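You operate a simulated robot arm through the tools that you are given. There is no shell and no other tool. Be economical: measure what you need, move in short steps, check, and stop when the job is done.

You are at the controls of a simulated two-armed robot. One attempt, no reset.

JOB
Prove the length meter with the 45 mm steel plug.
Fine: from the masters drawer, shut it again; measure under the orange button; leave the plug in the blue slider, slider out.
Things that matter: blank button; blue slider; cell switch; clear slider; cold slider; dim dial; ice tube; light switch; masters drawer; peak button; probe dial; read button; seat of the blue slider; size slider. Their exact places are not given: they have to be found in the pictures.

It is judged by the outcome, as a careful person would: the job done as asked, and still so three seconds after it is handed in. It fails if anything else is knocked over, pushed out of place, dropped, spilled or broken.

ROBOT AND FRAMES
Two 7-joint arms with two-finger grippers on one trunk, on a base that drives. Base frame: it is fixed to the floor where the robot stands at the start and does not move with it; the origin is under the middle of the robot, x ahead of it, y to its left, z up. Readings come in mm, degrees, newtons and seconds.
The left shoulder is at the start at [60, 179, 1225], the right one opposite. With the tool pointing down near the work surface each hand reaches from about 100 to 540 mm from the robot's upright axis, wherever it stands, measured 20 degrees to its own side. Places, roughly: blank button [1200, -700, 900]; blue slider [400, 100, 900]; cell switch [1100, -800, 900]; clear slider [800, 100, 1000]; cold slider [700, 0, 900]; dim dial [900, -400, 900]; light switch [800, -400, 900]; masters drawer [500, 100, 700]; peak button [1500, -900, 1000]; probe dial [1500, -1000, 900]; read button [1200, -800, 900]; seat of the blue slider [400, 200, 900]; size slider [900, 100, 1000]; tap lever [1000, -400, 1000]; warm switch [1100, -600, 900]; water slider [800, 0, 1000]. Payload 1.96 kg a hand.
Tool frame (each hand has its own): the origin (TCP) lies between the finger pads and is the grasp point; the fingertips stand 20 mm ahead of it; z points along the fingers, y is the line along which they close. Largest opening 72 mm; the body of the gripper starts 38 mm behind the TCP.
Orientation is told as [roll, pitch, yaw] about the base's x, y, z axes, in that order, counted from this pose: with the fingers straight down and closing along the base's y, the tool's x points along the base's -x, its y along +y and its z along -z.

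CONTROLS
- The arms move only by the tool servo_tool. It takes "left_rows", "right_rows" or both (then of equal length, played together; a hand with none holds still); each is text: rows parted by semicolons, each of 7 numbers parted by spaces: the turn, a rotation vector about the base's x, y, z in units of 6 degrees (1.0 is 6 degrees), then the shift along the base's x, y, z in units of 25 mm (1.0 is 25 mm), then the closure, from 0 (fully open) to 1 (shut). In form: rx ry rz tx ty tz jaw; .... A call has 1 to 20 rows; each row shifts and turns the commanded pose from where the row before left it. A call with a number of a shift or a turn outside -1 to 1 is refused whole. A row lasts 0.2 s, in which the tool goes at most 50 mm and 8.6 degrees; a call with a longer step from one row to the next is refused whole, and so is a gripper value outside its range. A pose out of reach is approached as far as the arm can. The call stops where the force on the tool passes 90 N (or 10 N more than at its start, if that is more) or the arm is blocked; 0.2 s more then pass. The fingers move at their own pace (about 153 mm/s each) and stop on an object; they squeeze with about 33 N. The grip force told is the motor's: it shows also when the fingers shut on nothing. Time passes only in rows, and 0.2 s behind the last, so rows that do not move let the fingers close. The reply holds the time, the measured pose of the TCP, the force on the tool along the base axes, the opening and the grip force, in the units named above and with some noise, with the torque about the TCP (base axes, N m) and any sound that the robot's microphone picked up.
- Cameras (640 x 400 px; columns grow to the right, rows downward): "scene" is now at [-15.3, 34.5, 1736.8]; the picture's right is [0.48, -0.88, 0.00], its down [-0.80, -0.43, -0.41] and it looks along [0.36, 0.20, -0.91] (base axes); focal length 271 px, centre (320, 200). "left" rides on the left gripper at [71, -19, -82] in its tool frame; the picture's right is [0.26, 0.97, 0.00], its down [-0.67, 0.18, -0.72] and it looks along [-0.69, 0.19, 0.70] (tool axes); focal length 280 px, centre (320, 200). "right" rides on the right gripper at [71, 19, -82] in its tool frame; the picture's right is [-0.26, 0.97, 0.00], its down [-0.67, -0.18, -0.72] and it looks along [-0.69, -0.19, 0.70] (tool axes); focal length 280 px, centre (320, 200).
- snapshot(camera): a new picture of that camera. It takes no simulated time.
- raise_lower(by): slides the trunk up (or, below 0, down) by that many mm; the arms and the scene camera ride with it, the base frame stays. It gives what a move gives, with no picture.
- steer(legs): drives the robot by 1 to 6 legs, each [ahead, left, turn to the left] in mm, mm and degrees, along the robot's own axes; the way and the turn of a leg run together, so that a leg with both is an arc; at most 1500 mm and 180 degrees a leg. The arms and the cameras ride along, it lands a little off, and it stops where it bumps. It gives what a move gives.
- head_to(pan, tilt): turns the head with the scene camera to pan (to the left, within 86 degrees either way) and tilt (down, from -29 to 69), counted from straight ahead of the robot. It gives what a move gives.
- pixel_to_xyz(camera, pixels): for up to 12 pixels [column, row] of the newest picture of that camera ("zoom" is the newest enlarged one), the place [x, y, z] in the base frame of the surface seen there, good to about 3 mm, but the place of the scene camera against the robot may be out by one fixed shift of up to 25 mm in any direction. It takes no simulated time.
- enlarge(camera, box): a new picture of the part [left, top, right, bottom] of that camera's present view, enlarged. It takes no simulated time.
- hand_in(): hands the job in; it is judged then, once.

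Go step by step. Measure first, check grasps and placings, and put right what went wrong. The budget is 80 turns and 70 pictures, counting those below and the enlarged ones. Unless the task says otherwise, let go and move clear before handing in, and close with one line.

The tools are called as name(argument=value, ...) on one line, values as JSON. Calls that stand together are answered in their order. servo_tool: Moves the arms, as the interface text tells. Its arguments: {"type":"object","properties":{"left_rows":{"type":"string"},"right_rows":{"type":"string"}},"required":[]} The other tools are called the same way: raise_lower (by) slides the trunk up or down; steer (legs) drives the base; head_to (pan, tilt) turns the head that bears the scene camera; snapshot (camera) takes a picture; pixel_to_xyz (camera, pixels) gives the place of the surface under pixels of a picture; enlarge (camera, box) takes an enlarged picture of a part of a camera's view; hand_in () hands the job in.

At the start:

```text
clock: 0.0
left_ee_pos: [348.9, 287.1, 1202.8]
left_orientation: [0.0, 0.0, 0.0]
left_ft_force: [0.0, -0.2, -0.3]
left_ft_torque: [0.02, -0.04, 0.02]
left_width: 72.0
left_grasp_force: 0.0
right_ee_pos: [332.6, -69.0, 1254.1]
right_orientation: [0.0, 0.0, -0.1]
right_ft_force: [-0.2, 0.9, 0.1]
right_ft_torque: [-0.02, -0.01, 0.0]
right_width: 72.0
right_grasp_force: 0.0
trunk travel left (down, up): [-870.0, 120.0]
robot x, y, heading: [1.2, -1.0, -0.1]
head pan, tilt: [28.5, 65.5]
```

scene: 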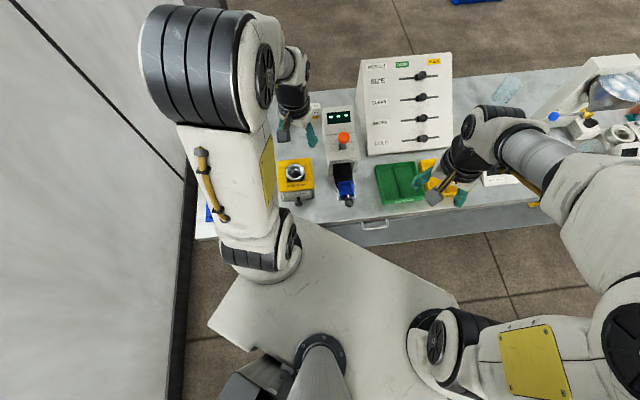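
right: 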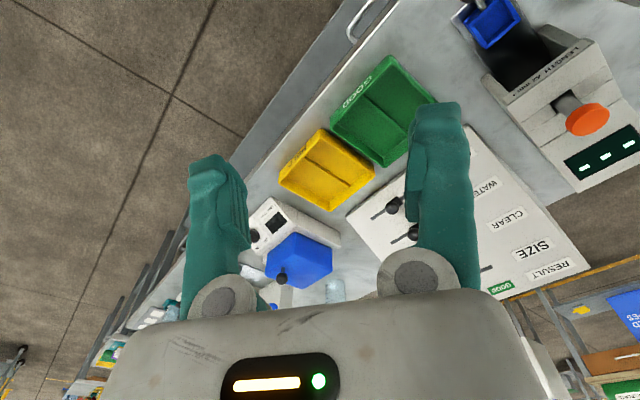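
left: 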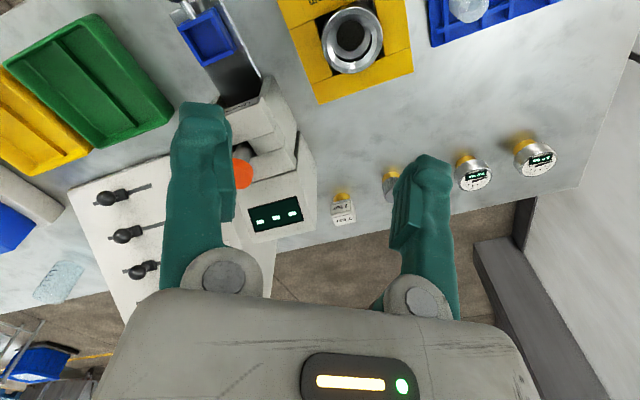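

The scene shows the length meter (orange button near 344,138; blue slider near 345,188), a panel of sliders (410,105) and a drawer handle (374,226). I'll zoom in on these.

enlarge(camera="scene", box=[270, 40, 470, 240])

enlarge(camera="left", box=[160, 0, 400, 240])

pixel_to_xyz(camera="scene", pixels=[[344, 138], [345, 170], [346, 188], [348, 203], [374, 226], [338, 116], [294, 172], [400, 183], [330, 215], [450, 212]])

pixel_to_xyz(camera="left", pixels=[[243, 172], [207, 37], [180, 8], [240, 90], [350, 40], [275, 215]])

pixel_to_xyz(camera="right", pixels=[[360, 18], [490, 22], [460, 10], [588, 119], [545, 60]])

```text
2.00 times, centred on (370, 140) of scene
```

zoom: 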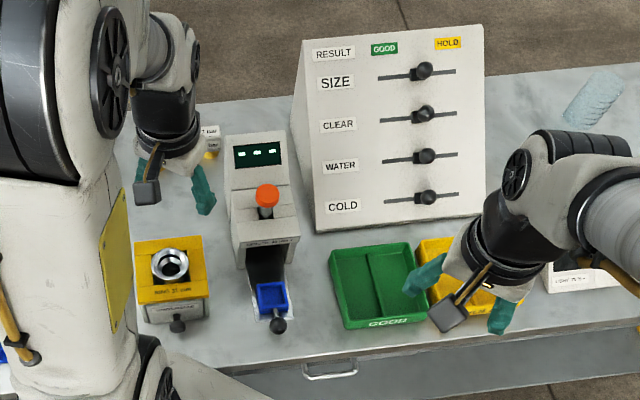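

```text
1.67 times, centred on (280, 120) of left
```

zoom: 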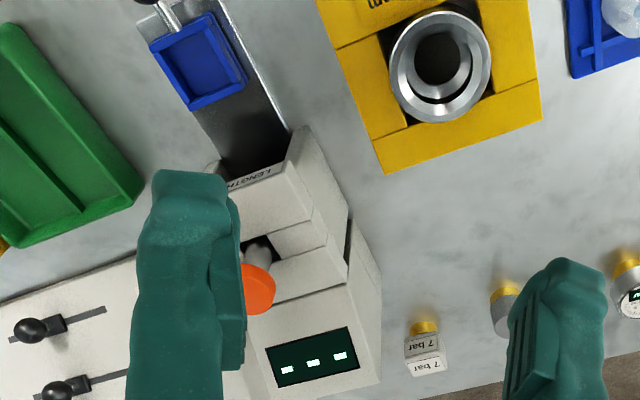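

```text
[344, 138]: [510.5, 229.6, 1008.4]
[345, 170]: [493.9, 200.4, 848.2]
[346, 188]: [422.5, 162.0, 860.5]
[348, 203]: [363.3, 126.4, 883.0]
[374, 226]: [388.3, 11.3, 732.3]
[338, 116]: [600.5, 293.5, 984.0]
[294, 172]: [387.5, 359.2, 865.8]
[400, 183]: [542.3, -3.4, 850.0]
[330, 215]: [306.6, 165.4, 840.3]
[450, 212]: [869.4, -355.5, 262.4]
```

```text
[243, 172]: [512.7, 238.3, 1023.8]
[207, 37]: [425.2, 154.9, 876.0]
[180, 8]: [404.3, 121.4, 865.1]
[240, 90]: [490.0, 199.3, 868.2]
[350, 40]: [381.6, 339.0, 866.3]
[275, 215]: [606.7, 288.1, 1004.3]
```

```text
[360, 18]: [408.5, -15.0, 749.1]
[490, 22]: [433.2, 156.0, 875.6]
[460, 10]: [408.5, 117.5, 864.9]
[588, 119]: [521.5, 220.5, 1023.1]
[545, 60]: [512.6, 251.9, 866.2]
```

Scene z reads about 15 mm low compared with the hand cameras, and the bench is turned about 33° from the robot. Before turning square to it, I'll check the wall, base and drawer clearances.

pixel_to_xyz(camera="scene", pixels=[[100, 200], [172, 300], [185, 160], [300, 222], [216, 325], [455, 300], [535, 204], [540, 195], [200, 232], [470, 215], [352, 240], [410, 225]])

enlarge(camera="scene", box=[300, 180, 560, 280])

```text
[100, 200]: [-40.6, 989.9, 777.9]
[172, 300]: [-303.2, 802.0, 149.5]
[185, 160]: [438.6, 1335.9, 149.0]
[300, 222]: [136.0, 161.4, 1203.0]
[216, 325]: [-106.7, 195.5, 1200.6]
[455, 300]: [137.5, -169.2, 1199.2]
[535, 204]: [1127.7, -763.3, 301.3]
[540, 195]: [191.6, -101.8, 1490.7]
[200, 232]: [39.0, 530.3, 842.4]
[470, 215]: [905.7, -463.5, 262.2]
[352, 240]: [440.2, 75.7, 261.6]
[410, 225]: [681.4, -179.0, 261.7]
```

```text
2.46 times, centred on (430, 230) of scene
```

zoom: 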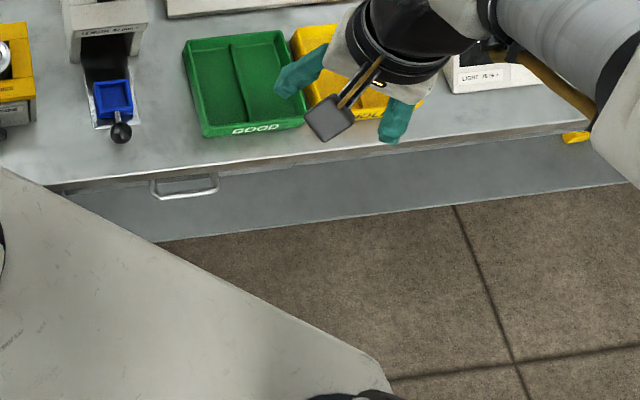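

The wall is far off, and the bench normal runs at about 36°. I'll back off, turn square and shift right so the drawer and meter sit in front of me.

steer(legs=[[-100, 0, 0], [0, 0, 36], [-70, -300, 0]])

head_to(pan=5, tilt=55)

snapshot(camera="scene")

```text
clock: 4.5
left_ee_pos: [133.7, 154.0, 1200.9]
left_orientation: [0.0, 0.0, 36.1]
left_ft_force: [0.3, 0.3, -0.1]
left_ft_torque: [0.03, 0.02, 0.03]
left_width: 72.2
left_grasp_force: 0.0
right_ee_pos: [329.6, -143.7, 1254.8]
right_orientation: [-0.1, 0.0, 36.0]
right_ft_force: [-0.8, 0.3, -1.3]
right_ft_torque: [0.04, 0.01, -0.04]
right_width: 72.2
right_grasp_force: 0.0
trunk travel left (down, up): [-870.0, 120.0]
robot x, y, heading: [20.5, -289.0, 35.8]
head pan, tilt: [28.5, 65.5]
```

```text
clock: 5.4
left_ee_pos: [135.1, 152.4, 1202.2]
left_orientation: [0.0, 0.0, 36.0]
left_ft_force: [0.4, 0.0, -0.1]
left_ft_torque: [0.01, 0.01, -0.01]
left_width: 72.0
left_grasp_force: 0.1
right_ee_pos: [330.7, -145.4, 1253.9]
right_orientation: [0.0, 0.1, 36.1]
right_ft_force: [1.1, 1.5, -0.8]
right_ft_torque: [0.02, 0.02, -0.02]
right_width: 72.0
right_grasp_force: 0.1
trunk travel left (down, up): [-870.0, 120.0]
robot x, y, heading: [21.5, -282.2, 36.1]
head pan, tilt: [5.0, 55.0]
```

```text
63 pictures are left
```

scene: 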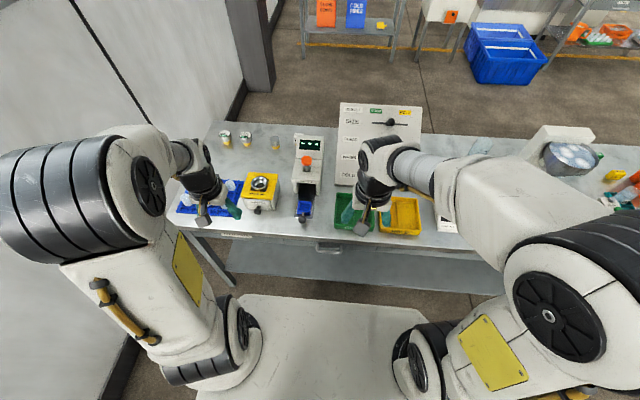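

Now square to the bench. There seem to be two handles, near (235,234) and (330,247), so I'll zoom in.

enlarge(camera="scene", box=[170, 110, 450, 285])

pixel_to_xyz(camera="zoom", pixels=[[308, 235], [308, 210], [308, 265], [365, 308], [340, 308], [400, 318], [155, 285], [282, 282], [310, 114]])

```text
2.29 times, centred on (310, 198) of scene
```

zoom: 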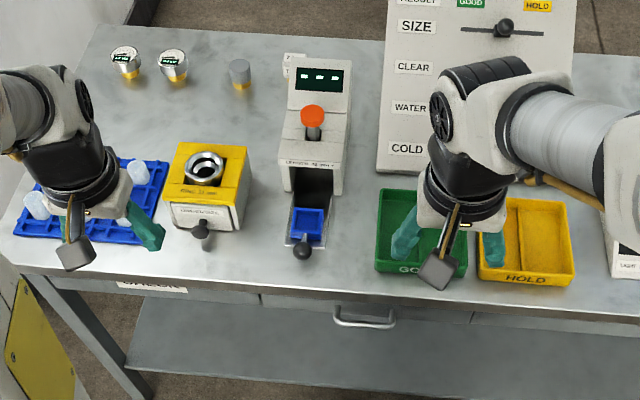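

```text
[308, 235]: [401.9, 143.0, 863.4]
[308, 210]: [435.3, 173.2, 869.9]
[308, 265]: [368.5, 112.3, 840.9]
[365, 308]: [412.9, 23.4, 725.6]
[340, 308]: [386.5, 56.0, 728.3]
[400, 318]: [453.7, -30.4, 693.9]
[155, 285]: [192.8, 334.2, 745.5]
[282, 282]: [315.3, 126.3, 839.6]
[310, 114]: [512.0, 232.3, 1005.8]
```

The handled drawer front (zoom 365,308) matches the masters drawer. I'll lower the trunk and turn the right hand so it points at the bench with the fingers closing vertically.

raise_lower(by=-270)

servo_tool(right_rows="-0.126 -0.806 0.577 0 0 -0.3 0.3;-0.126 -0.806 0.577 0 0 -0.3 0.3;-0.126 -0.806 0.577 0 0 -0.3 0.3;-0.126 -0.806 0.577 0 0 -0.3 0.3;-0.126 -0.806 0.577 0 0 -0.3 0.3;-0.126 -0.806 0.577 0 0 -0.3 0.3;-0.126 -0.806 0.577 0 0 -0.3 0.3;-0.126 -0.806 0.577 0 0 -0.3 0.3;-0.126 -0.806 0.577 0 0 -0.3 0.3;-0.126 -0.806 0.577 0 0 -0.3 0.3;-0.126 -0.806 0.577 0 0 -0.3 0.3;-0.126 -0.806 0.577 0 0 -0.3 0.3;-0.126 -0.806 0.577 0 0 -0.3 0.3;-0.126 -0.806 0.577 0 0 -0.3 0.3;-0.126 -0.806 0.577 0 0 -0.3 0.3;-0.126 -0.806 0.577 0 0 -0.3 0.3;-0.126 -0.806 0.577 0 0 -0.3 0.3;-0.126 -0.806 0.577 0 0 -0.3 0.3;-0.126 -0.806 0.577 0 0 -0.3 0.3;-0.126 -0.806 0.577 0 0 -0.3 0.3")

snapshot(camera="right")

snapshot(camera="scene")

```text
clock: 8.2
left_ee_pos: [134.9, 153.8, 932.4]
left_orientation: [0.0, 0.0, 36.1]
left_ft_force: [-0.7, 0.1, 0.5]
left_ft_torque: [0.02, -0.02, -0.02]
left_width: 71.9
left_grasp_force: 0.1
right_ee_pos: [329.2, -144.9, 984.4]
right_orientation: [0.0, 0.0, 36.0]
right_ft_force: [0.5, -0.7, 0.6]
right_ft_torque: [0.03, -0.01, 0.0]
right_width: 72.0
right_grasp_force: 0.0
trunk travel left (down, up): [-600.0, 390.0]
robot x, y, heading: [19.8, -283.8, 36.1]
head pan, tilt: [5.0, 55.0]
```

```text
clock: 11.7
left_ee_pos: [135.2, 152.5, 932.6]
left_orientation: [0.1, -0.1, 35.9]
left_ft_force: [-0.4, -0.2, -0.6]
left_ft_torque: [0.01, 0.0, -0.03]
left_width: 71.8
left_grasp_force: 0.1
right_ee_pos: [378.1, -125.2, 906.6]
right_orientation: [-83.2, -16.0, 106.9]
right_ft_force: [-0.3, 0.3, -0.9]
right_ft_torque: [-0.03, 0.01, 0.04]
right_width: 50.4
right_grasp_force: 0.0
right hand out of reach, approached as far as the arm can: row 10, 11, 12
trunk travel left (down, up): [-600.0, 390.0]
robot x, y, heading: [22.5, -285.6, 35.8]
head pan, tilt: [5.0, 55.0]
stopped in row 17 (right hand): the arm was blocked; the commanded pose is now the measured one
```

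```text
61 pictures are left
```

right: 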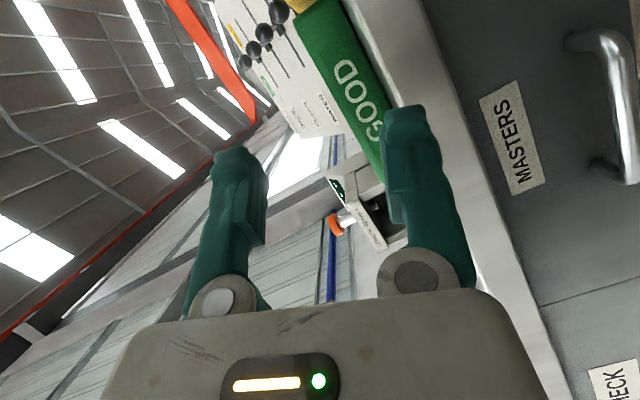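

```text
60 pictures are left
```

scene: 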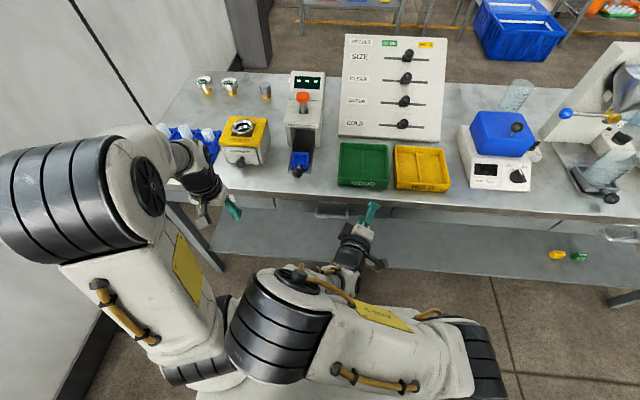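

The right camera shows the MASTERS label and the handle at (620,110), so this is the right drawer. I'll measure the handle and label.

pixel_to_xyz(camera="right", pixels=[[612, 60], [618, 110], [626, 160], [572, 42], [600, 170], [560, 130], [570, 300], [510, 130], [440, 100], [600, 370]])

pixel_to_xyz(camera="scene", pixels=[[334, 216], [320, 216], [348, 216], [299, 157], [302, 98]])

```text
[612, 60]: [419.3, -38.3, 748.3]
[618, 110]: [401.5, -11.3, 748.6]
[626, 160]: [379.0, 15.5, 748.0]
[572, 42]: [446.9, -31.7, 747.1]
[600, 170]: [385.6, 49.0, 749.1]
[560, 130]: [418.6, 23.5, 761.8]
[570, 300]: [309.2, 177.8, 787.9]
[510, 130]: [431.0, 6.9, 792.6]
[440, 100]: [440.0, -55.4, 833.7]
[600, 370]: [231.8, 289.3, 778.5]
```

```text
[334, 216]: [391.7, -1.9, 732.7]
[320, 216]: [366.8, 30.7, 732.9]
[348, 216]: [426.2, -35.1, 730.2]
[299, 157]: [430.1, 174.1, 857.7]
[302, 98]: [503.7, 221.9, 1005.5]
```

The handle bar centre is at about (400,-10,748), some 30 mm off the face. I'll finish turning the right hand while moving it to a pre-grasp pose.

servo_tool(right_rows="0 0 0 -0.2 0.4 -0.9 0.3;0 0 0 -0.2 0.4 -0.9 0.3;-0.23 -0.27 0.36 -0.15 0.4 -0.9 0.3;-0.23 -0.27 0.36 -0.15 0.4 -0.9 0.3;-0.23 -0.27 0.36 -0.15 0.4 -0.9 0.3;-0.23 -0.27 0.36 -0.15 0.4 -0.9 0.3;-0.23 -0.27 0.36 -0.15 0.4 -0.9 0.3;-0.23 -0.27 0.36 0 0.3 0 0.3;-0.23 -0.27 0.36 0 0 0 0.3;-0.23 -0.27 0.36 0 0 0 0.3")

snapshot(camera="right")

```text
clock: 12.8
left_ee_pos: [134.6, 152.5, 931.4]
left_orientation: [0.0, 0.2, 36.1]
left_ft_force: [-1.0, -0.6, 0.1]
left_ft_torque: [-0.01, 0.03, 0.0]
left_width: 71.9
left_grasp_force: 0.1
right_ee_pos: [371.7, -59.0, 864.2]
right_orientation: [-85.9, -23.5, 107.5]
right_ft_force: [0.9, -1.6, -0.1]
right_ft_torque: [0.01, -0.02, 0.02]
right_width: 50.4
right_grasp_force: 0.1
trunk travel left (down, up): [-600.0, 390.0]
robot x, y, heading: [21.2, -283.5, 35.9]
head pan, tilt: [5.0, 55.0]
stopped in row 5 (right hand): the arm was blocked; the commanded pose is now the measured one
```

```text
59 pictures are left
```

right: 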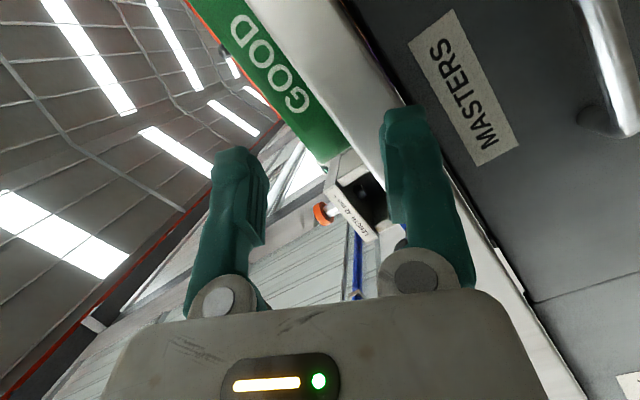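

Blocked with no contact force, so it's probably a joint limit. I'll move back and down without rotating, then try the rotation again there.

servo_tool(right_rows="0 0 0 -0.6 -0.4 -0.5 0.3;0 0 0 -0.6 -0.4 -0.8 0.3;0 0 0 -0.4 0 -0.9 0.3;0 0 0 0 0 -0.9 0.3;0 0 0 0 0 -0.9 0.3;0 0 0 0 0 -0.6 0.3")

servo_tool(right_rows="0 0 0.4 0 0 0 0.3;0 0 0.4 0 0 0 0.3;-0.3 -0.3 0.4 0 0 0 0.3;-0.3 -0.3 0.4 0 0 0 0.3;-0.3 -0.3 0.4 0 0 0 0.3;-0.3 -0.3 0.4 0 0 0 0.3")

snapshot(camera="scene")

```text
clock: 13.6
left_ee_pos: [132.7, 152.7, 929.7]
left_orientation: [-0.1, 0.5, 36.2]
left_ft_force: [0.3, -0.8, 0.7]
left_ft_torque: [0.03, -0.02, -0.03]
left_width: 72.0
left_grasp_force: 0.0
right_ee_pos: [372.4, -74.7, 859.6]
right_orientation: [-84.9, -33.3, 98.0]
right_ft_force: [0.4, -0.2, 0.9]
right_ft_torque: [-0.01, -0.03, -0.03]
right_width: 50.1
right_grasp_force: 0.1
trunk travel left (down, up): [-600.0, 390.0]
robot x, y, heading: [21.3, -286.1, 35.9]
head pan, tilt: [5.0, 55.0]
stopped in row 4 (right hand): the arm was blocked; the commanded pose is now the measured one
```

```text
clock: 15.1
left_ee_pos: [134.7, 152.2, 929.5]
left_orientation: [-0.2, 0.4, 36.2]
left_ft_force: [-0.1, 0.1, -0.2]
left_ft_torque: [-0.01, -0.01, 0.01]
left_width: 71.9
left_grasp_force: 0.0
right_ee_pos: [376.2, -66.2, 879.3]
right_orientation: [-87.8, -31.9, 109.8]
right_ft_force: [0.2, 0.4, -0.1]
right_ft_torque: [0.02, 0.03, -0.03]
right_width: 50.7
right_grasp_force: 0.1
trunk travel left (down, up): [-600.0, 390.0]
robot x, y, heading: [24.7, -281.7, 35.9]
head pan, tilt: [5.0, 55.0]
stopped in row 6 (right hand): the arm was blocked; the commanded pose is now the measured one
```

```text
58 pictures are left
```

scene: 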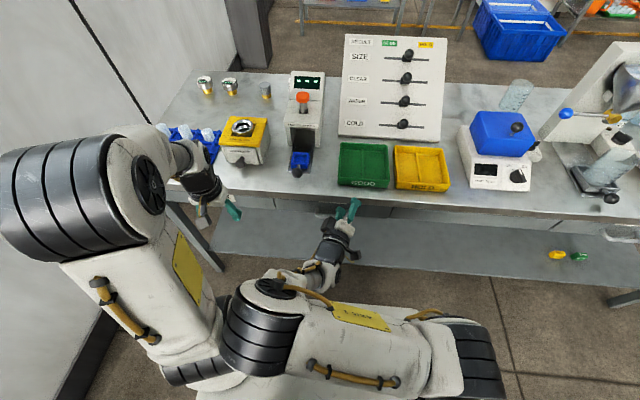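

The right elbow has folded across the chest, so this posture is no good. I'll unwind the right hand to its starting pose and try a milder 45° tilt.

servo_tool(right_rows="0.007 0.934 -0.356 0 -0.1 0.3 0.3;0.007 0.934 -0.356 0 -0.1 0.3 0.3;0.007 0.934 -0.356 0 -0.1 0.3 0.3;0.007 0.934 -0.356 0 -0.1 0.3 0.3;0.007 0.934 -0.356 0 -0.1 0.3 0.3;0.007 0.934 -0.356 0 -0.1 0.3 0.3;0.007 0.934 -0.356 0 -0.1 0.3 0.3;0.007 0.934 -0.356 0 -0.1 0.3 0.3;0.007 0.934 -0.356 0 -0.1 0.3 0.3;0.007 0.934 -0.356 0 -0.1 0.3 0.3;0.007 0.934 -0.356 0 -0.1 0.3 0.3;0.007 0.934 -0.356 0 -0.2 0.3 0.3;0.007 0.934 -0.356 0 -0.2 0.3 0.3;0.007 0.934 -0.356 0 -0.2 0 0.3;0.007 0.934 -0.356 0 -0.2 0 0.3;0.007 0.934 -0.356 0 -0.2 0 0.3")

snapshot(camera="scene")

```text
clock: 18.5
left_ee_pos: [135.4, 152.3, 929.5]
left_orientation: [-0.1, 0.5, 36.1]
left_ft_force: [-0.1, 0.4, 0.4]
left_ft_torque: [0.0, 0.02, 0.0]
left_width: 72.1
left_grasp_force: 0.1
right_ee_pos: [376.8, -118.9, 976.0]
right_orientation: [-0.2, 0.1, 36.2]
right_ft_force: [0.3, 0.1, -0.2]
right_ft_torque: [0.0, -0.02, 0.0]
right_width: 50.6
right_grasp_force: 0.0
trunk travel left (down, up): [-600.0, 390.0]
robot x, y, heading: [18.5, -282.6, 36.1]
head pan, tilt: [5.0, 55.0]
```

```text
57 pictures are left
```

scene: 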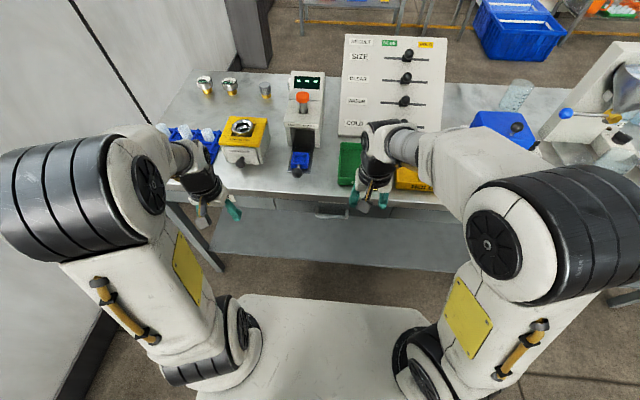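

Posture is restored. I'll try the other roll sense, camera to the left, with a 50° forward tilt.

servo_tool(right_rows="0.534 -0.084 -0.82 0 0 0 0.5;0.534 -0.084 -0.82 0 0 0 0.5;0.534 -0.084 -0.82 0 0 0 0.5;0.534 -0.084 -0.82 0 0 0 0.5;0.534 -0.084 -0.82 0 0 0 0.5;0.534 -0.084 -0.82 0 0 0 0.5;0.534 -0.084 -0.82 0 0 0 0.5;0.534 -0.084 -0.82 0 0 0 0.5;0.534 -0.084 -0.82 0 0 0 0.5;0.534 -0.084 -0.82 0 0 0 0.5;0.534 -0.084 -0.82 0 0 0 0.5;0.534 -0.084 -0.82 0 0 0 0.5;0.534 -0.084 -0.82 0 0 0 0.5;0.534 -0.084 -0.82 0 0 0 0.5;0.534 -0.084 -0.82 0 0 0 0.5;0.534 -0.084 -0.82 0 0 0 0.5;0.534 -0.084 -0.82 0 0 0 0.5")

snapshot(camera="scene")

```text
clock: 22.1
left_ee_pos: [134.7, 153.4, 930.9]
left_orientation: [-0.1, 0.4, 36.1]
left_ft_force: [0.8, -0.1, 0.7]
left_ft_torque: [0.0, -0.01, -0.04]
left_width: 71.9
left_grasp_force: 0.1
right_ee_pos: [387.3, -99.2, 982.2]
right_orientation: [49.7, -0.3, -53.8]
right_ft_force: [0.0, 0.0, -0.2]
right_ft_torque: [-0.02, 0.0, 0.0]
right_width: 36.3
right_grasp_force: 0.1
right hand out of reach, approached as far as the arm can: row 13, 14, 15, 16
trunk travel left (down, up): [-600.0, 390.0]
robot x, y, heading: [21.5, -286.3, 36.1]
head pan, tilt: [5.0, 55.0]
```

```text
56 pictures are left
```

scene: 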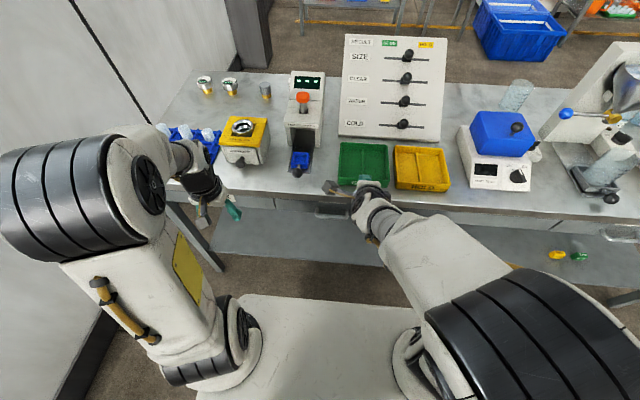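

The hand now points forward and down at 50°, fingers closing in the vertical plane, in a comfortable posture. Moving it to the pre-grasp in front of the handle.

servo_tool(right_rows="0 0 0 -0.109 0.278 -0.867 0.5;0 0 0 -0.109 0.278 -0.867 0.5;0 0 0 -0.109 0.278 -0.867 0.5;0 0 0 -0.109 0.278 -0.867 0.5;0 0 0 -0.109 0.278 -0.867 0.5;0 0 0 -0.109 0.278 -0.867 0.5;0 0 0 -0.109 0.278 -0.867 0.5;0 0 0 -0.109 0.278 -0.867 0.5;0 0 0 -0.109 0.278 -0.867 0.5")

snapshot(camera="right")

```text
clock: 24.1
left_ee_pos: [134.2, 152.4, 929.8]
left_orientation: [-0.1, 0.3, 36.1]
left_ft_force: [-1.5, -0.8, -0.7]
left_ft_torque: [-0.01, 0.01, 0.01]
left_width: 72.0
left_grasp_force: 0.0
right_ee_pos: [347.1, -81.7, 899.7]
right_orientation: [49.6, -0.1, -53.8]
right_ft_force: [0.3, 0.3, 0.2]
right_ft_torque: [0.03, 0.02, -0.01]
right_width: 35.9
right_grasp_force: 0.0
right hand out of reach, approached as far as the arm can: row 4, 5, 6, 7, 8, 9
trunk travel left (down, up): [-600.0, 390.0]
robot x, y, heading: [17.6, -283.5, 35.7]
head pan, tilt: [5.0, 55.0]
```

```text
55 pictures are left
```

right: 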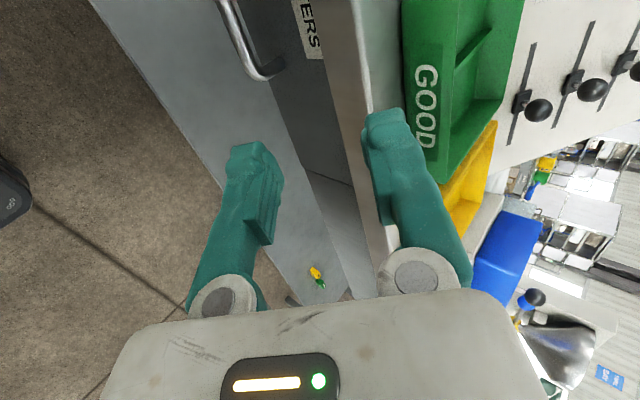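

It's out of reach downwards, so I'll lower the trunk by 120 mm.

raise_lower(by=-120)

snapshot(camera="right")

pixel_to_xyz(camera="right", pixels=[[240, 40], [260, 70], [300, 100], [340, 60]])

```text
clock: 25.6
left_ee_pos: [134.1, 152.1, 810.6]
left_orientation: [-0.2, 0.4, 36.1]
left_ft_force: [0.0, 0.0, -0.5]
left_ft_torque: [-0.03, -0.01, 0.0]
left_width: 72.1
left_grasp_force: 0.1
right_ee_pos: [347.8, -80.8, 779.2]
right_orientation: [49.6, -0.2, -53.7]
right_ft_force: [-0.1, -0.5, -0.2]
right_ft_torque: [0.01, 0.03, -0.02]
right_width: 36.0
right_grasp_force: 0.1
trunk travel left (down, up): [-480.0, 510.0]
robot x, y, heading: [23.8, -286.5, 36.1]
head pan, tilt: [5.0, 55.0]
```

```text
54 pictures are left
```

right: 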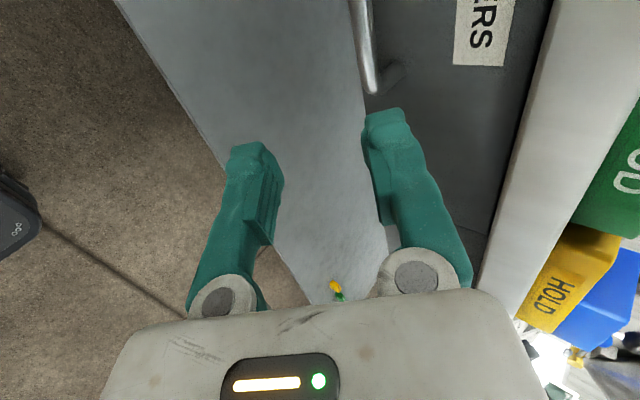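

```text
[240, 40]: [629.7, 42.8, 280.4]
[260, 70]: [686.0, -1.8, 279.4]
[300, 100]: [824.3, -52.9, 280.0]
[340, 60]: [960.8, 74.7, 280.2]
```

The handle bar shows at (364,40). I'll measure it.

pixel_to_xyz(camera="right", pixels=[[362, 10], [364, 40], [370, 75], [372, 90], [395, 75], [430, 60], [505, 150], [550, 100], [590, 100]])

```text
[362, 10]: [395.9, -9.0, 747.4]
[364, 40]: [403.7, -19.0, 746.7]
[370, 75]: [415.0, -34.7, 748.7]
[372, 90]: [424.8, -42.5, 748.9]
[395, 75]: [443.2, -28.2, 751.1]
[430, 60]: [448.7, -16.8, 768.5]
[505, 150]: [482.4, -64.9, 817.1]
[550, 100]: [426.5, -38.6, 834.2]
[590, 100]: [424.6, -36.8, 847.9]
```

The bar line is at n≈315 and the face at n≈353. I'll approach along the tool axis and close on the bar.

servo_tool(right_rows="0 0 0 0.3 0.88 0.1 0.5;0 0 0 0.3 0.88 0.1 0.5;0 0 0 0.41 0.3 -0.427 0.5;0 0 0 0.41 0.3 -0.427 0.5;0 0 0 0.41 0.3 -0.427 0.5;0 0 0 0 0 0 0.5")

snapshot(camera="right")

```text
clock: 27.0
left_ee_pos: [134.4, 152.5, 809.6]
left_orientation: [-0.1, 0.4, 36.1]
left_ft_force: [0.5, -0.1, 0.1]
left_ft_torque: [0.0, 0.01, 0.02]
left_width: 72.1
left_grasp_force: 0.1
right_ee_pos: [383.8, -45.3, 804.1]
right_orientation: [49.6, -0.2, -53.7]
right_ft_force: [0.9, -0.4, -0.6]
right_ft_torque: [0.03, 0.01, -0.01]
right_width: 36.0
right_grasp_force: 0.0
right hand out of reach, approached as far as the arm can: row 1, 2, 3, 4, 5
trunk travel left (down, up): [-480.0, 510.0]
robot x, y, heading: [23.6, -284.1, 35.9]
head pan, tilt: [5.0, 55.0]
```

```text
53 pictures are left
```

right: 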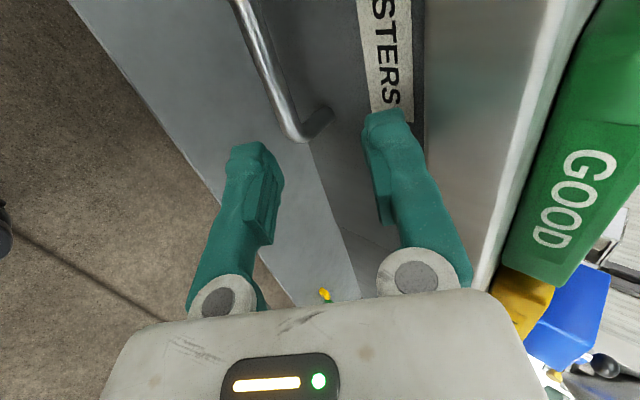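

Still at its reach limit. I'll retract, lower the trunk and drive closer.

servo_tool(right_rows="0 0 0 -0.8 -0.6 0.3 0.5;0 0 0 -0.8 -0.6 0.3 0.5;0 0 0 -0.8 -0.6 0.3 0.5;0 0 0 -0.8 -0.6 0.3 0.5")

raise_lower(by=-60)

steer(legs=[[50, 0, 0]])

snapshot(camera="right")

```text
clock: 28.0
left_ee_pos: [133.6, 152.2, 810.0]
left_orientation: [-0.1, 0.3, 36.1]
left_ft_force: [-0.5, 0.6, -1.1]
left_ft_torque: [0.02, -0.03, -0.01]
left_width: 72.1
left_grasp_force: 0.1
right_ee_pos: [306.9, -75.6, 836.8]
right_orientation: [49.6, -0.2, -53.8]
right_ft_force: [0.4, 0.8, 0.4]
right_ft_torque: [0.01, -0.03, 0.01]
right_width: 36.0
right_grasp_force: 0.0
right hand out of reach, approached as far as the arm can: row 3, 4
trunk travel left (down, up): [-480.0, 510.0]
robot x, y, heading: [19.2, -285.6, 36.2]
head pan, tilt: [5.0, 55.0]
```

```text
clock: 29.0
left_ee_pos: [135.4, 153.0, 750.7]
left_orientation: [-0.1, 0.4, 36.1]
left_ft_force: [-0.6, 0.6, -0.2]
left_ft_torque: [-0.05, 0.0, 0.02]
left_width: 72.0
left_grasp_force: 0.0
right_ee_pos: [307.8, -75.4, 777.4]
right_orientation: [49.6, -0.3, -53.8]
right_ft_force: [-0.6, 0.3, -1.4]
right_ft_torque: [-0.01, 0.02, 0.0]
right_width: 35.9
right_grasp_force: 0.0
trunk travel left (down, up): [-420.0, 570.0]
robot x, y, heading: [24.5, -284.0, 36.0]
head pan, tilt: [5.0, 55.0]
```

```text
clock: 29.9
left_ee_pos: [175.0, 182.6, 749.7]
left_orientation: [-0.1, 0.5, 36.1]
left_ft_force: [1.0, 0.3, -0.5]
left_ft_torque: [0.0, 0.01, -0.03]
left_width: 71.9
left_grasp_force: 0.0
right_ee_pos: [349.2, -45.9, 776.6]
right_orientation: [49.6, -0.3, -53.8]
right_ft_force: [0.7, 0.5, -0.3]
right_ft_torque: [0.01, -0.03, 0.0]
right_width: 36.1
right_grasp_force: 0.0
trunk travel left (down, up): [-420.0, 570.0]
robot x, y, heading: [66.3, -255.9, 36.0]
head pan, tilt: [5.0, 55.0]
```

```text
52 pictures are left
```

right: 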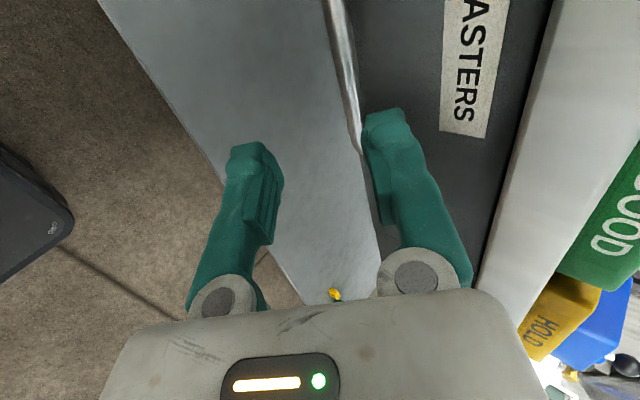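

The hand is aligned now, near n=255, z=777. Trying the approach again.

servo_tool(right_rows="0 0 0 0.55 0.4 0.32 0.5;0 0 0 0.41 0.3 -0.427 0.5;0 0 0 0.41 0.3 -0.427 0.5;0 0 0 0.41 0.3 -0.427 0.5;0 0 0 0 0 0 0.5")

snapshot(camera="right")

```text
clock: 31.1
left_ee_pos: [174.0, 181.4, 750.0]
left_orientation: [-0.2, 0.4, 36.0]
left_ft_force: [0.1, 0.4, -0.5]
left_ft_torque: [-0.03, 0.0, -0.01]
left_width: 72.0
left_grasp_force: 0.1
right_ee_pos: [393.7, -12.1, 752.9]
right_orientation: [49.6, -0.4, -53.9]
right_ft_force: [-0.2, 0.5, -0.9]
right_ft_torque: [0.02, 0.01, 0.01]
right_width: 35.9
right_grasp_force: 0.1
trunk travel left (down, up): [-420.0, 570.0]
robot x, y, heading: [65.9, -257.5, 36.0]
head pan, tilt: [5.0, 55.0]
```

```text
51 pictures are left
```

right: 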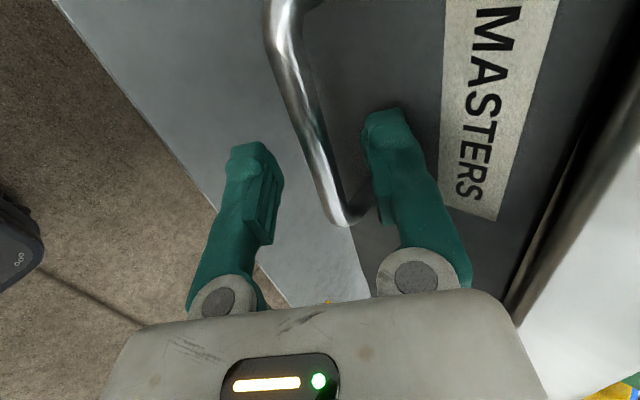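

On target: the bar (310,120) runs between the fingers. Closing.

servo_tool(right_rows="0 0 0 0 0 0 0.8;0 0 0 0 0 0 1;0 0 0 0 0 0 1")

```text
clock: 31.9
left_ee_pos: [174.6, 182.7, 749.7]
left_orientation: [-0.1, 0.4, 36.0]
left_ft_force: [0.0, -0.2, 0.4]
left_ft_torque: [0.0, 0.0, 0.0]
left_width: 72.0
left_grasp_force: 0.0
right_ee_pos: [393.4, -12.1, 752.4]
right_orientation: [49.6, -0.4, -53.7]
right_ft_force: [0.7, 0.3, 3.7]
right_ft_torque: [0.3, 0.15, -0.25]
right_width: 11.3
right_grasp_force: 38.6
trunk travel left (down, up): [-420.0, 570.0]
robot x, y, heading: [61.1, -256.2, 36.0]
head pan, tilt: [5.0, 55.0]
```

The bar is gripped (11.3 mm opening, 38 N). I'll pull by backing the robot straight away.

steer(legs=[[-120, 0, 0]])

head_to(pan=5, tilt=45)

snapshot(camera="scene")

```text
clock: 33.2
left_ee_pos: [76.8, 111.4, 749.8]
left_orientation: [-0.2, 0.4, 36.1]
left_ft_force: [0.9, 0.7, -0.1]
left_ft_torque: [-0.03, 0.01, 0.02]
left_width: 72.1
left_grasp_force: 0.1
right_ee_pos: [294.6, -84.1, 751.8]
right_orientation: [49.6, -0.3, -53.8]
right_ft_force: [-4.1, 4.2, 3.0]
right_ft_torque: [0.43, 0.32, 0.05]
right_width: 11.2
right_grasp_force: 38.4
trunk travel left (down, up): [-420.0, 570.0]
robot x, y, heading: [-31.8, -327.6, 36.1]
head pan, tilt: [5.0, 55.0]
```

```text
clock: 33.9
left_ee_pos: [76.9, 112.7, 751.1]
left_orientation: [-0.1, 0.4, 36.2]
left_ft_force: [0.1, -0.5, 0.2]
left_ft_torque: [0.01, -0.02, 0.02]
left_width: 72.1
left_grasp_force: 0.0
right_ee_pos: [294.6, -83.1, 752.8]
right_orientation: [49.7, -0.2, -53.8]
right_ft_force: [-0.5, 2.2, 4.7]
right_ft_torque: [0.33, 0.18, -0.26]
right_width: 11.2
right_grasp_force: 37.9
trunk travel left (down, up): [-420.0, 570.0]
robot x, y, heading: [-34.5, -328.5, 35.9]
head pan, tilt: [5.0, 45.0]
```

```text
50 pictures are left
```

scene: 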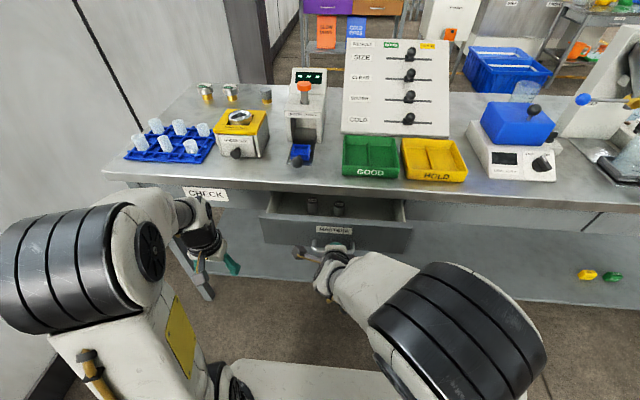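

The drawer has come out 120 mm, with two plugs visible at (312,205) and (338,208). Zooming in.

enlarge(camera="scene", box=[260, 170, 420, 270])

pixel_to_xyz(camera="scene", pixels=[[312, 199], [338, 203], [334, 230], [310, 214], [338, 216], [360, 205]])

```text
4.00 times, centred on (340, 220) of scene
```

zoom: 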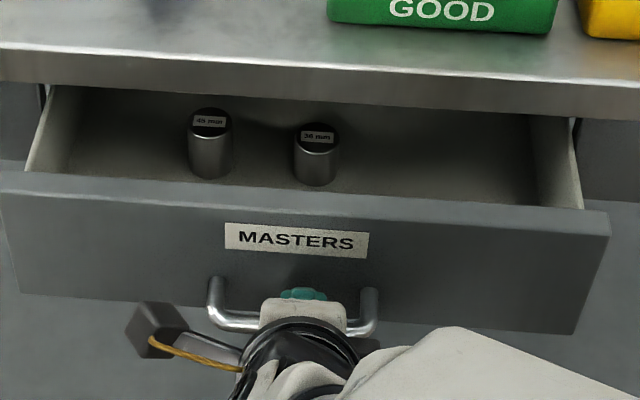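

```text
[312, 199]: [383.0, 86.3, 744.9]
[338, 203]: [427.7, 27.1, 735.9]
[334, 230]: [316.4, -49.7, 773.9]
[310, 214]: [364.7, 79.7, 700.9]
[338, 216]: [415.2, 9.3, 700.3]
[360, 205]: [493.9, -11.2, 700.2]
```

The left plug is labelled "45 mm" and the right one "36 mm". The bench edge still overhangs the plug, so I'll pull further in small steps.

steer(legs=[[-50, 0, 0]])

steer(legs=[[-40, 0, 0]])

snapshot(camera="scene")

```text
clock: 34.8
left_ee_pos: [34.6, 82.1, 750.6]
left_orientation: [-0.2, 0.3, 36.0]
left_ft_force: [0.1, -0.6, -0.1]
left_ft_torque: [0.05, 0.01, 0.02]
left_width: 72.0
left_grasp_force: 0.0
right_ee_pos: [253.1, -113.9, 752.7]
right_orientation: [49.6, -0.3, -53.6]
right_ft_force: [-2.3, 2.3, 5.1]
right_ft_torque: [0.33, 0.25, -0.16]
right_width: 11.1
right_grasp_force: 38.5
trunk travel left (down, up): [-420.0, 570.0]
robot x, y, heading: [-73.0, -355.0, 35.7]
head pan, tilt: [5.0, 45.0]
```

```text
clock: 35.7
left_ee_pos: [4.0, 57.8, 750.9]
left_orientation: [-0.1, 0.2, 36.1]
left_ft_force: [-0.5, -0.2, 0.6]
left_ft_torque: [-0.03, 0.02, 0.03]
left_width: 71.9
left_grasp_force: 0.1
right_ee_pos: [222.2, -137.2, 754.0]
right_orientation: [49.7, -0.4, -53.7]
right_ft_force: [-2.7, 1.5, 6.9]
right_ft_torque: [0.33, 0.21, -0.17]
right_width: 11.3
right_grasp_force: 38.4
trunk travel left (down, up): [-420.0, 570.0]
robot x, y, heading: [-109.7, -377.7, 35.9]
head pan, tilt: [5.0, 45.0]
```

```text
48 pictures are left
```

scene: 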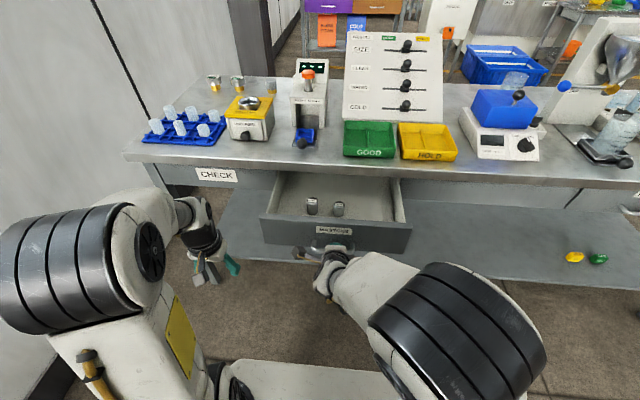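

The drawer is out about 210 mm. I'll release the handle, back the right hand off, raise the trunk and drive in so the left hand can reach the plug.

servo_tool(right_rows="0 0 0 0 0 0 0.5;0 0 0 0 0 0 0.4;0 0 0 -0.5 -0.36 0.5 0.4;0 0 0 -0.5 -0.36 0.5 0.4;0 0 0 -0.5 -0.36 0.5 0.4")

raise_lower(by=330)

steer(legs=[[140, 0, 0]])

head_to(pan=5, tilt=60)

snapshot(camera="scene")

snapshot(camera="left")

```text
clock: 36.9
left_ee_pos: [5.8, 59.0, 750.3]
left_orientation: [-0.2, 0.4, 36.1]
left_ft_force: [0.3, -0.4, -0.3]
left_ft_torque: [0.01, 0.04, 0.0]
left_width: 72.2
left_grasp_force: 0.1
right_ee_pos: [184.7, -163.3, 789.9]
right_orientation: [49.5, -0.3, -53.7]
right_ft_force: [1.2, 0.0, 0.0]
right_ft_torque: [0.0, 0.04, 0.01]
right_width: 43.1
right_grasp_force: 0.0
trunk travel left (down, up): [-420.0, 570.0]
robot x, y, heading: [-108.8, -373.3, 35.9]
head pan, tilt: [5.0, 45.0]
```

```text
clock: 40.1
left_ee_pos: [4.3, 58.5, 1079.3]
left_orientation: [-0.2, 0.4, 36.1]
left_ft_force: [0.9, -1.1, 0.4]
left_ft_torque: [0.02, -0.02, 0.02]
left_width: 72.1
left_grasp_force: 0.1
right_ee_pos: [183.9, -163.7, 1120.3]
right_orientation: [49.6, -0.2, -53.7]
right_ft_force: [0.0, -0.6, -0.4]
right_ft_torque: [0.01, -0.02, 0.0]
right_width: 43.5
right_grasp_force: 0.1
trunk travel left (down, up): [-750.0, 240.0]
robot x, y, heading: [-105.6, -379.7, 36.0]
head pan, tilt: [5.0, 45.0]
```

```text
clock: 41.5
left_ee_pos: [118.7, 139.8, 1080.1]
left_orientation: [-0.1, 0.4, 36.2]
left_ft_force: [-0.5, -0.1, 0.0]
left_ft_torque: [0.04, -0.01, 0.0]
left_width: 71.8
left_grasp_force: 0.0
right_ee_pos: [297.9, -81.9, 1120.0]
right_orientation: [49.4, -0.1, -53.8]
right_ft_force: [0.4, -0.1, 0.8]
right_ft_torque: [-0.02, -0.01, 0.0]
right_width: 43.1
right_grasp_force: 0.0
trunk travel left (down, up): [-750.0, 240.0]
robot x, y, heading: [6.3, -296.7, 35.9]
head pan, tilt: [5.0, 45.0]
```

```text
clock: 42.2
left_ee_pos: [118.7, 142.1, 1079.8]
left_orientation: [-0.1, 0.4, 36.1]
left_ft_force: [0.4, 0.1, 0.8]
left_ft_torque: [0.03, 0.0, 0.03]
left_width: 71.9
left_grasp_force: 0.1
right_ee_pos: [298.1, -80.5, 1119.6]
right_orientation: [49.4, -0.2, -53.9]
right_ft_force: [-0.5, -0.1, 0.3]
right_ft_torque: [-0.03, 0.02, -0.02]
right_width: 42.9
right_grasp_force: 0.0
trunk travel left (down, up): [-750.0, 240.0]
robot x, y, heading: [8.7, -297.4, 35.8]
head pan, tilt: [5.0, 60.0]
```

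```text
47 pictures are left
```

scene: 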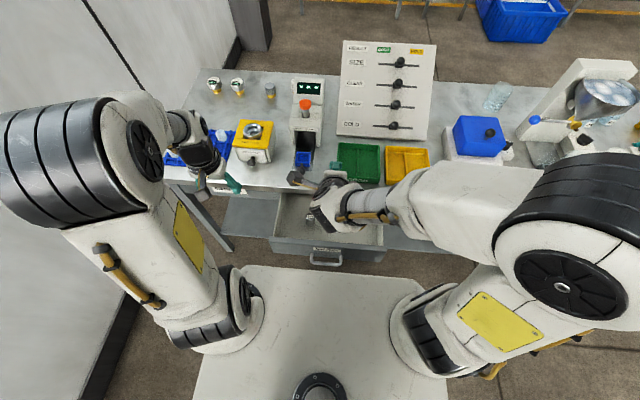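

```text
46 pictures are left
```

left: 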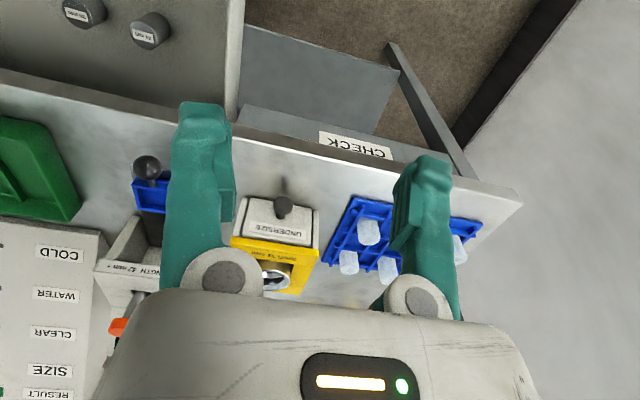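

The left camera sees both plug tops, with the 45 mm one at (150,30), the one farther to robot-left. I'll measure and zoom to confirm.

pixel_to_xyz(camera="left", pixels=[[147, 27], [150, 16], [135, 25], [168, 27], [83, 12], [147, 42], [160, 80], [230, 90], [148, 170], [150, 195]])

enlarge(camera="left", box=[50, 0, 210, 100])

```text
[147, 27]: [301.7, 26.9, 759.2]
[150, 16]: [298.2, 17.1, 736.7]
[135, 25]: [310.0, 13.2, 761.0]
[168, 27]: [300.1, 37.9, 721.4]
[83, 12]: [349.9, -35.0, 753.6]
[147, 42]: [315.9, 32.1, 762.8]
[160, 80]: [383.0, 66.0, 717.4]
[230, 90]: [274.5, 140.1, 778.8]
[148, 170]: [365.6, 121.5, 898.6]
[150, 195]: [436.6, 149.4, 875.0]
```

```text
4.00 times, centred on (130, 50) of left
```

zoom: 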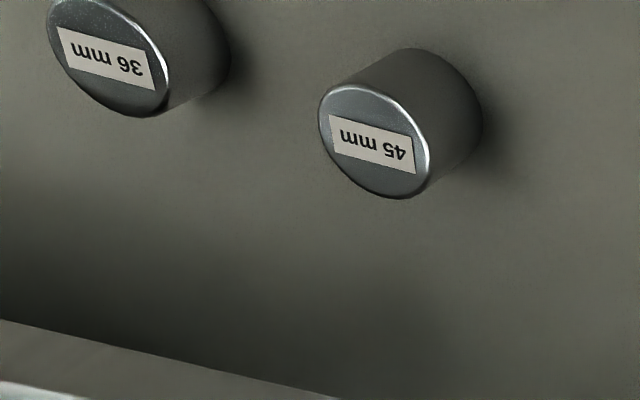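

Confirmed: 45 mm plug, top centre about (308,23,761). Right hand moves out to the right while the left goes above the plug.

servo_tool(right_rows="0 0 0 0.4 -0.55 0 0.4;0 0 0 0.4 -0.55 0 0.4;0 0 0 0.4 -0.55 0 0.4;0 0 0 0.4 -0.55 0 0.4;0 0 0 0.4 -0.55 0 0.4;0 0 0 0.4 -0.55 0 0.4;0 0 0 0.4 -0.55 0 0.4;0 0 0 0.4 -0.55 0 0.4;0 0 0 0 0 0 0.4;0 0 0 0 0 0 0.4", left_rows="0 0 0 0.6 -0.36 -0.8 0;0 0 0 0.6 -0.36 -0.8 0;0 0 0 0.8 -0.5 -0.8 0;0 0 0 0.8 -0.5 -0.8 0;0 0 0 0.8 -0.5 -0.8 0;0 0 0 0.8 -0.5 -0.8 0;0 0 0 0.8 -0.5 -0.8 0;0 0 0 0.8 -0.5 -0.8 0;0 0 0 0.8 -0.5 -0.8 0;0 0 0 0.78 -0.54 -0.8 0")

snapshot(camera="left")

```text
clock: 44.4
left_ee_pos: [308.3, 21.8, 880.1]
left_orientation: [-0.1, 0.4, 36.1]
left_ft_force: [1.6, -0.6, 0.1]
left_ft_torque: [-0.01, 0.02, -0.01]
left_width: 71.6
left_grasp_force: 0.1
right_ee_pos: [401.6, -128.8, 1131.8]
right_orientation: [49.3, -0.2, -53.9]
right_ft_force: [0.3, -1.4, -0.5]
right_ft_torque: [0.0, 0.03, 0.03]
right_width: 43.1
right_grasp_force: 0.1
right hand out of reach, approached as far as the arm can: row 1, 2, 3, 4, 5, 6, 7, 8
trunk travel left (down, up): [-750.0, 240.0]
robot x, y, heading: [2.4, -295.2, 35.8]
head pan, tilt: [5.0, 60.0]
```

```text
44 pictures are left
```

left: 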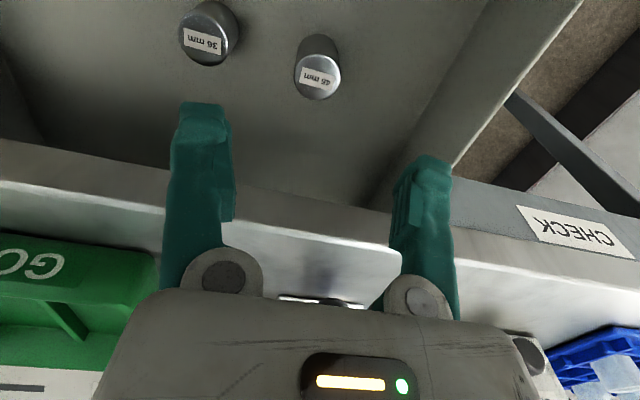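

pixel_to_xyz(camera="left", pixels=[[318, 75], [318, 60], [297, 70], [340, 75], [318, 97], [208, 42]])

```text
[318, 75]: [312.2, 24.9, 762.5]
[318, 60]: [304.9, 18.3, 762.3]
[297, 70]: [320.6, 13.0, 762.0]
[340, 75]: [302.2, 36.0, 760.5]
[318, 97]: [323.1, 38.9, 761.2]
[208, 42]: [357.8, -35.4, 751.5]
```

The plug centre refines to about (313.5,26), top z 762. Descending to z≈757 and closing.

servo_tool(left_rows="0 0 0 0.22 0.18 -0.6 0;0 0 0 0 0 -0.9 0;0 0 0 0 0 -0.9 0;0 0 0 0 0 -0.9 0;0 0 0 0 0 -0.9 0;0 0 0 0 0 -0.72 0;0 0 0 0 0 0 0")

snapshot(camera="left")

```text
clock: 46.0
left_ee_pos: [313.3, 26.1, 756.6]
left_orientation: [-0.1, 0.4, 36.0]
left_ft_force: [0.1, 0.2, -0.6]
left_ft_torque: [-0.03, 0.01, 0.0]
left_width: 71.8
left_grasp_force: 0.0
right_ee_pos: [399.8, -128.4, 1132.8]
right_orientation: [49.4, -0.3, -53.8]
right_ft_force: [0.2, 0.5, 0.4]
right_ft_torque: [-0.03, -0.02, 0.04]
right_width: 43.1
right_grasp_force: 0.1
trunk travel left (down, up): [-750.0, 240.0]
robot x, y, heading: [4.0, -294.8, 36.0]
head pan, tilt: [5.0, 60.0]
```

```text
43 pictures are left
```

left: 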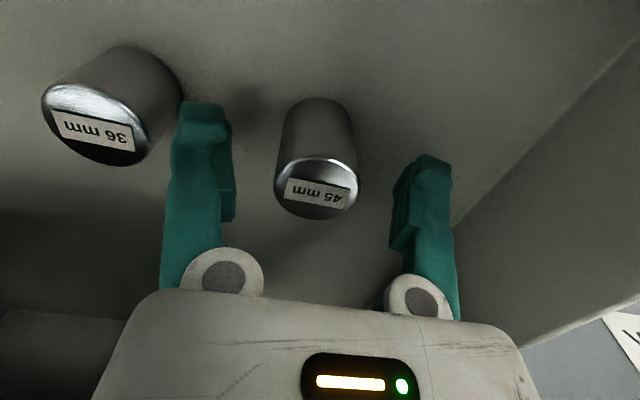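

The plug sits between the fingers. Closing, then lifting slowly.

servo_tool(left_rows="0 0 0 0 0 0 0.4;0 0 0 0 0 0 0.8;0 0 0 0 0 0 1;0 0 0 0 0 0 1;0 0 0 0 0 0.3 1;0 0 0 0 0 0.5 1;0 0 0 0 0 0.8 1;0 0 0 0 0 0.8 1")

snapshot(camera="left")

```text
clock: 47.8
left_ee_pos: [312.0, 25.5, 817.1]
left_orientation: [-0.1, 0.5, 36.1]
left_ft_force: [-0.1, 0.3, -3.6]
left_ft_torque: [0.0, 0.01, -0.01]
left_width: 32.8
left_grasp_force: 32.7
right_ee_pos: [399.3, -128.4, 1131.5]
right_orientation: [49.5, -0.3, -53.8]
right_ft_force: [-0.3, -0.5, -0.1]
right_ft_torque: [-0.02, 0.02, 0.0]
right_width: 43.1
right_grasp_force: 0.1
trunk travel left (down, up): [-750.0, 240.0]
robot x, y, heading: [4.3, -296.9, 35.7]
head pan, tilt: [5.0, 60.0]
```

```text
42 pictures are left
```

left: 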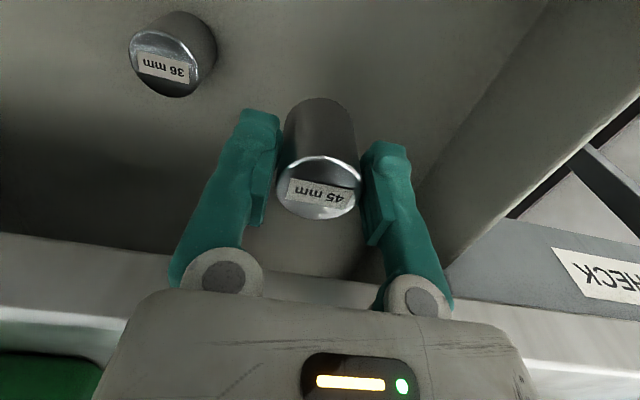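

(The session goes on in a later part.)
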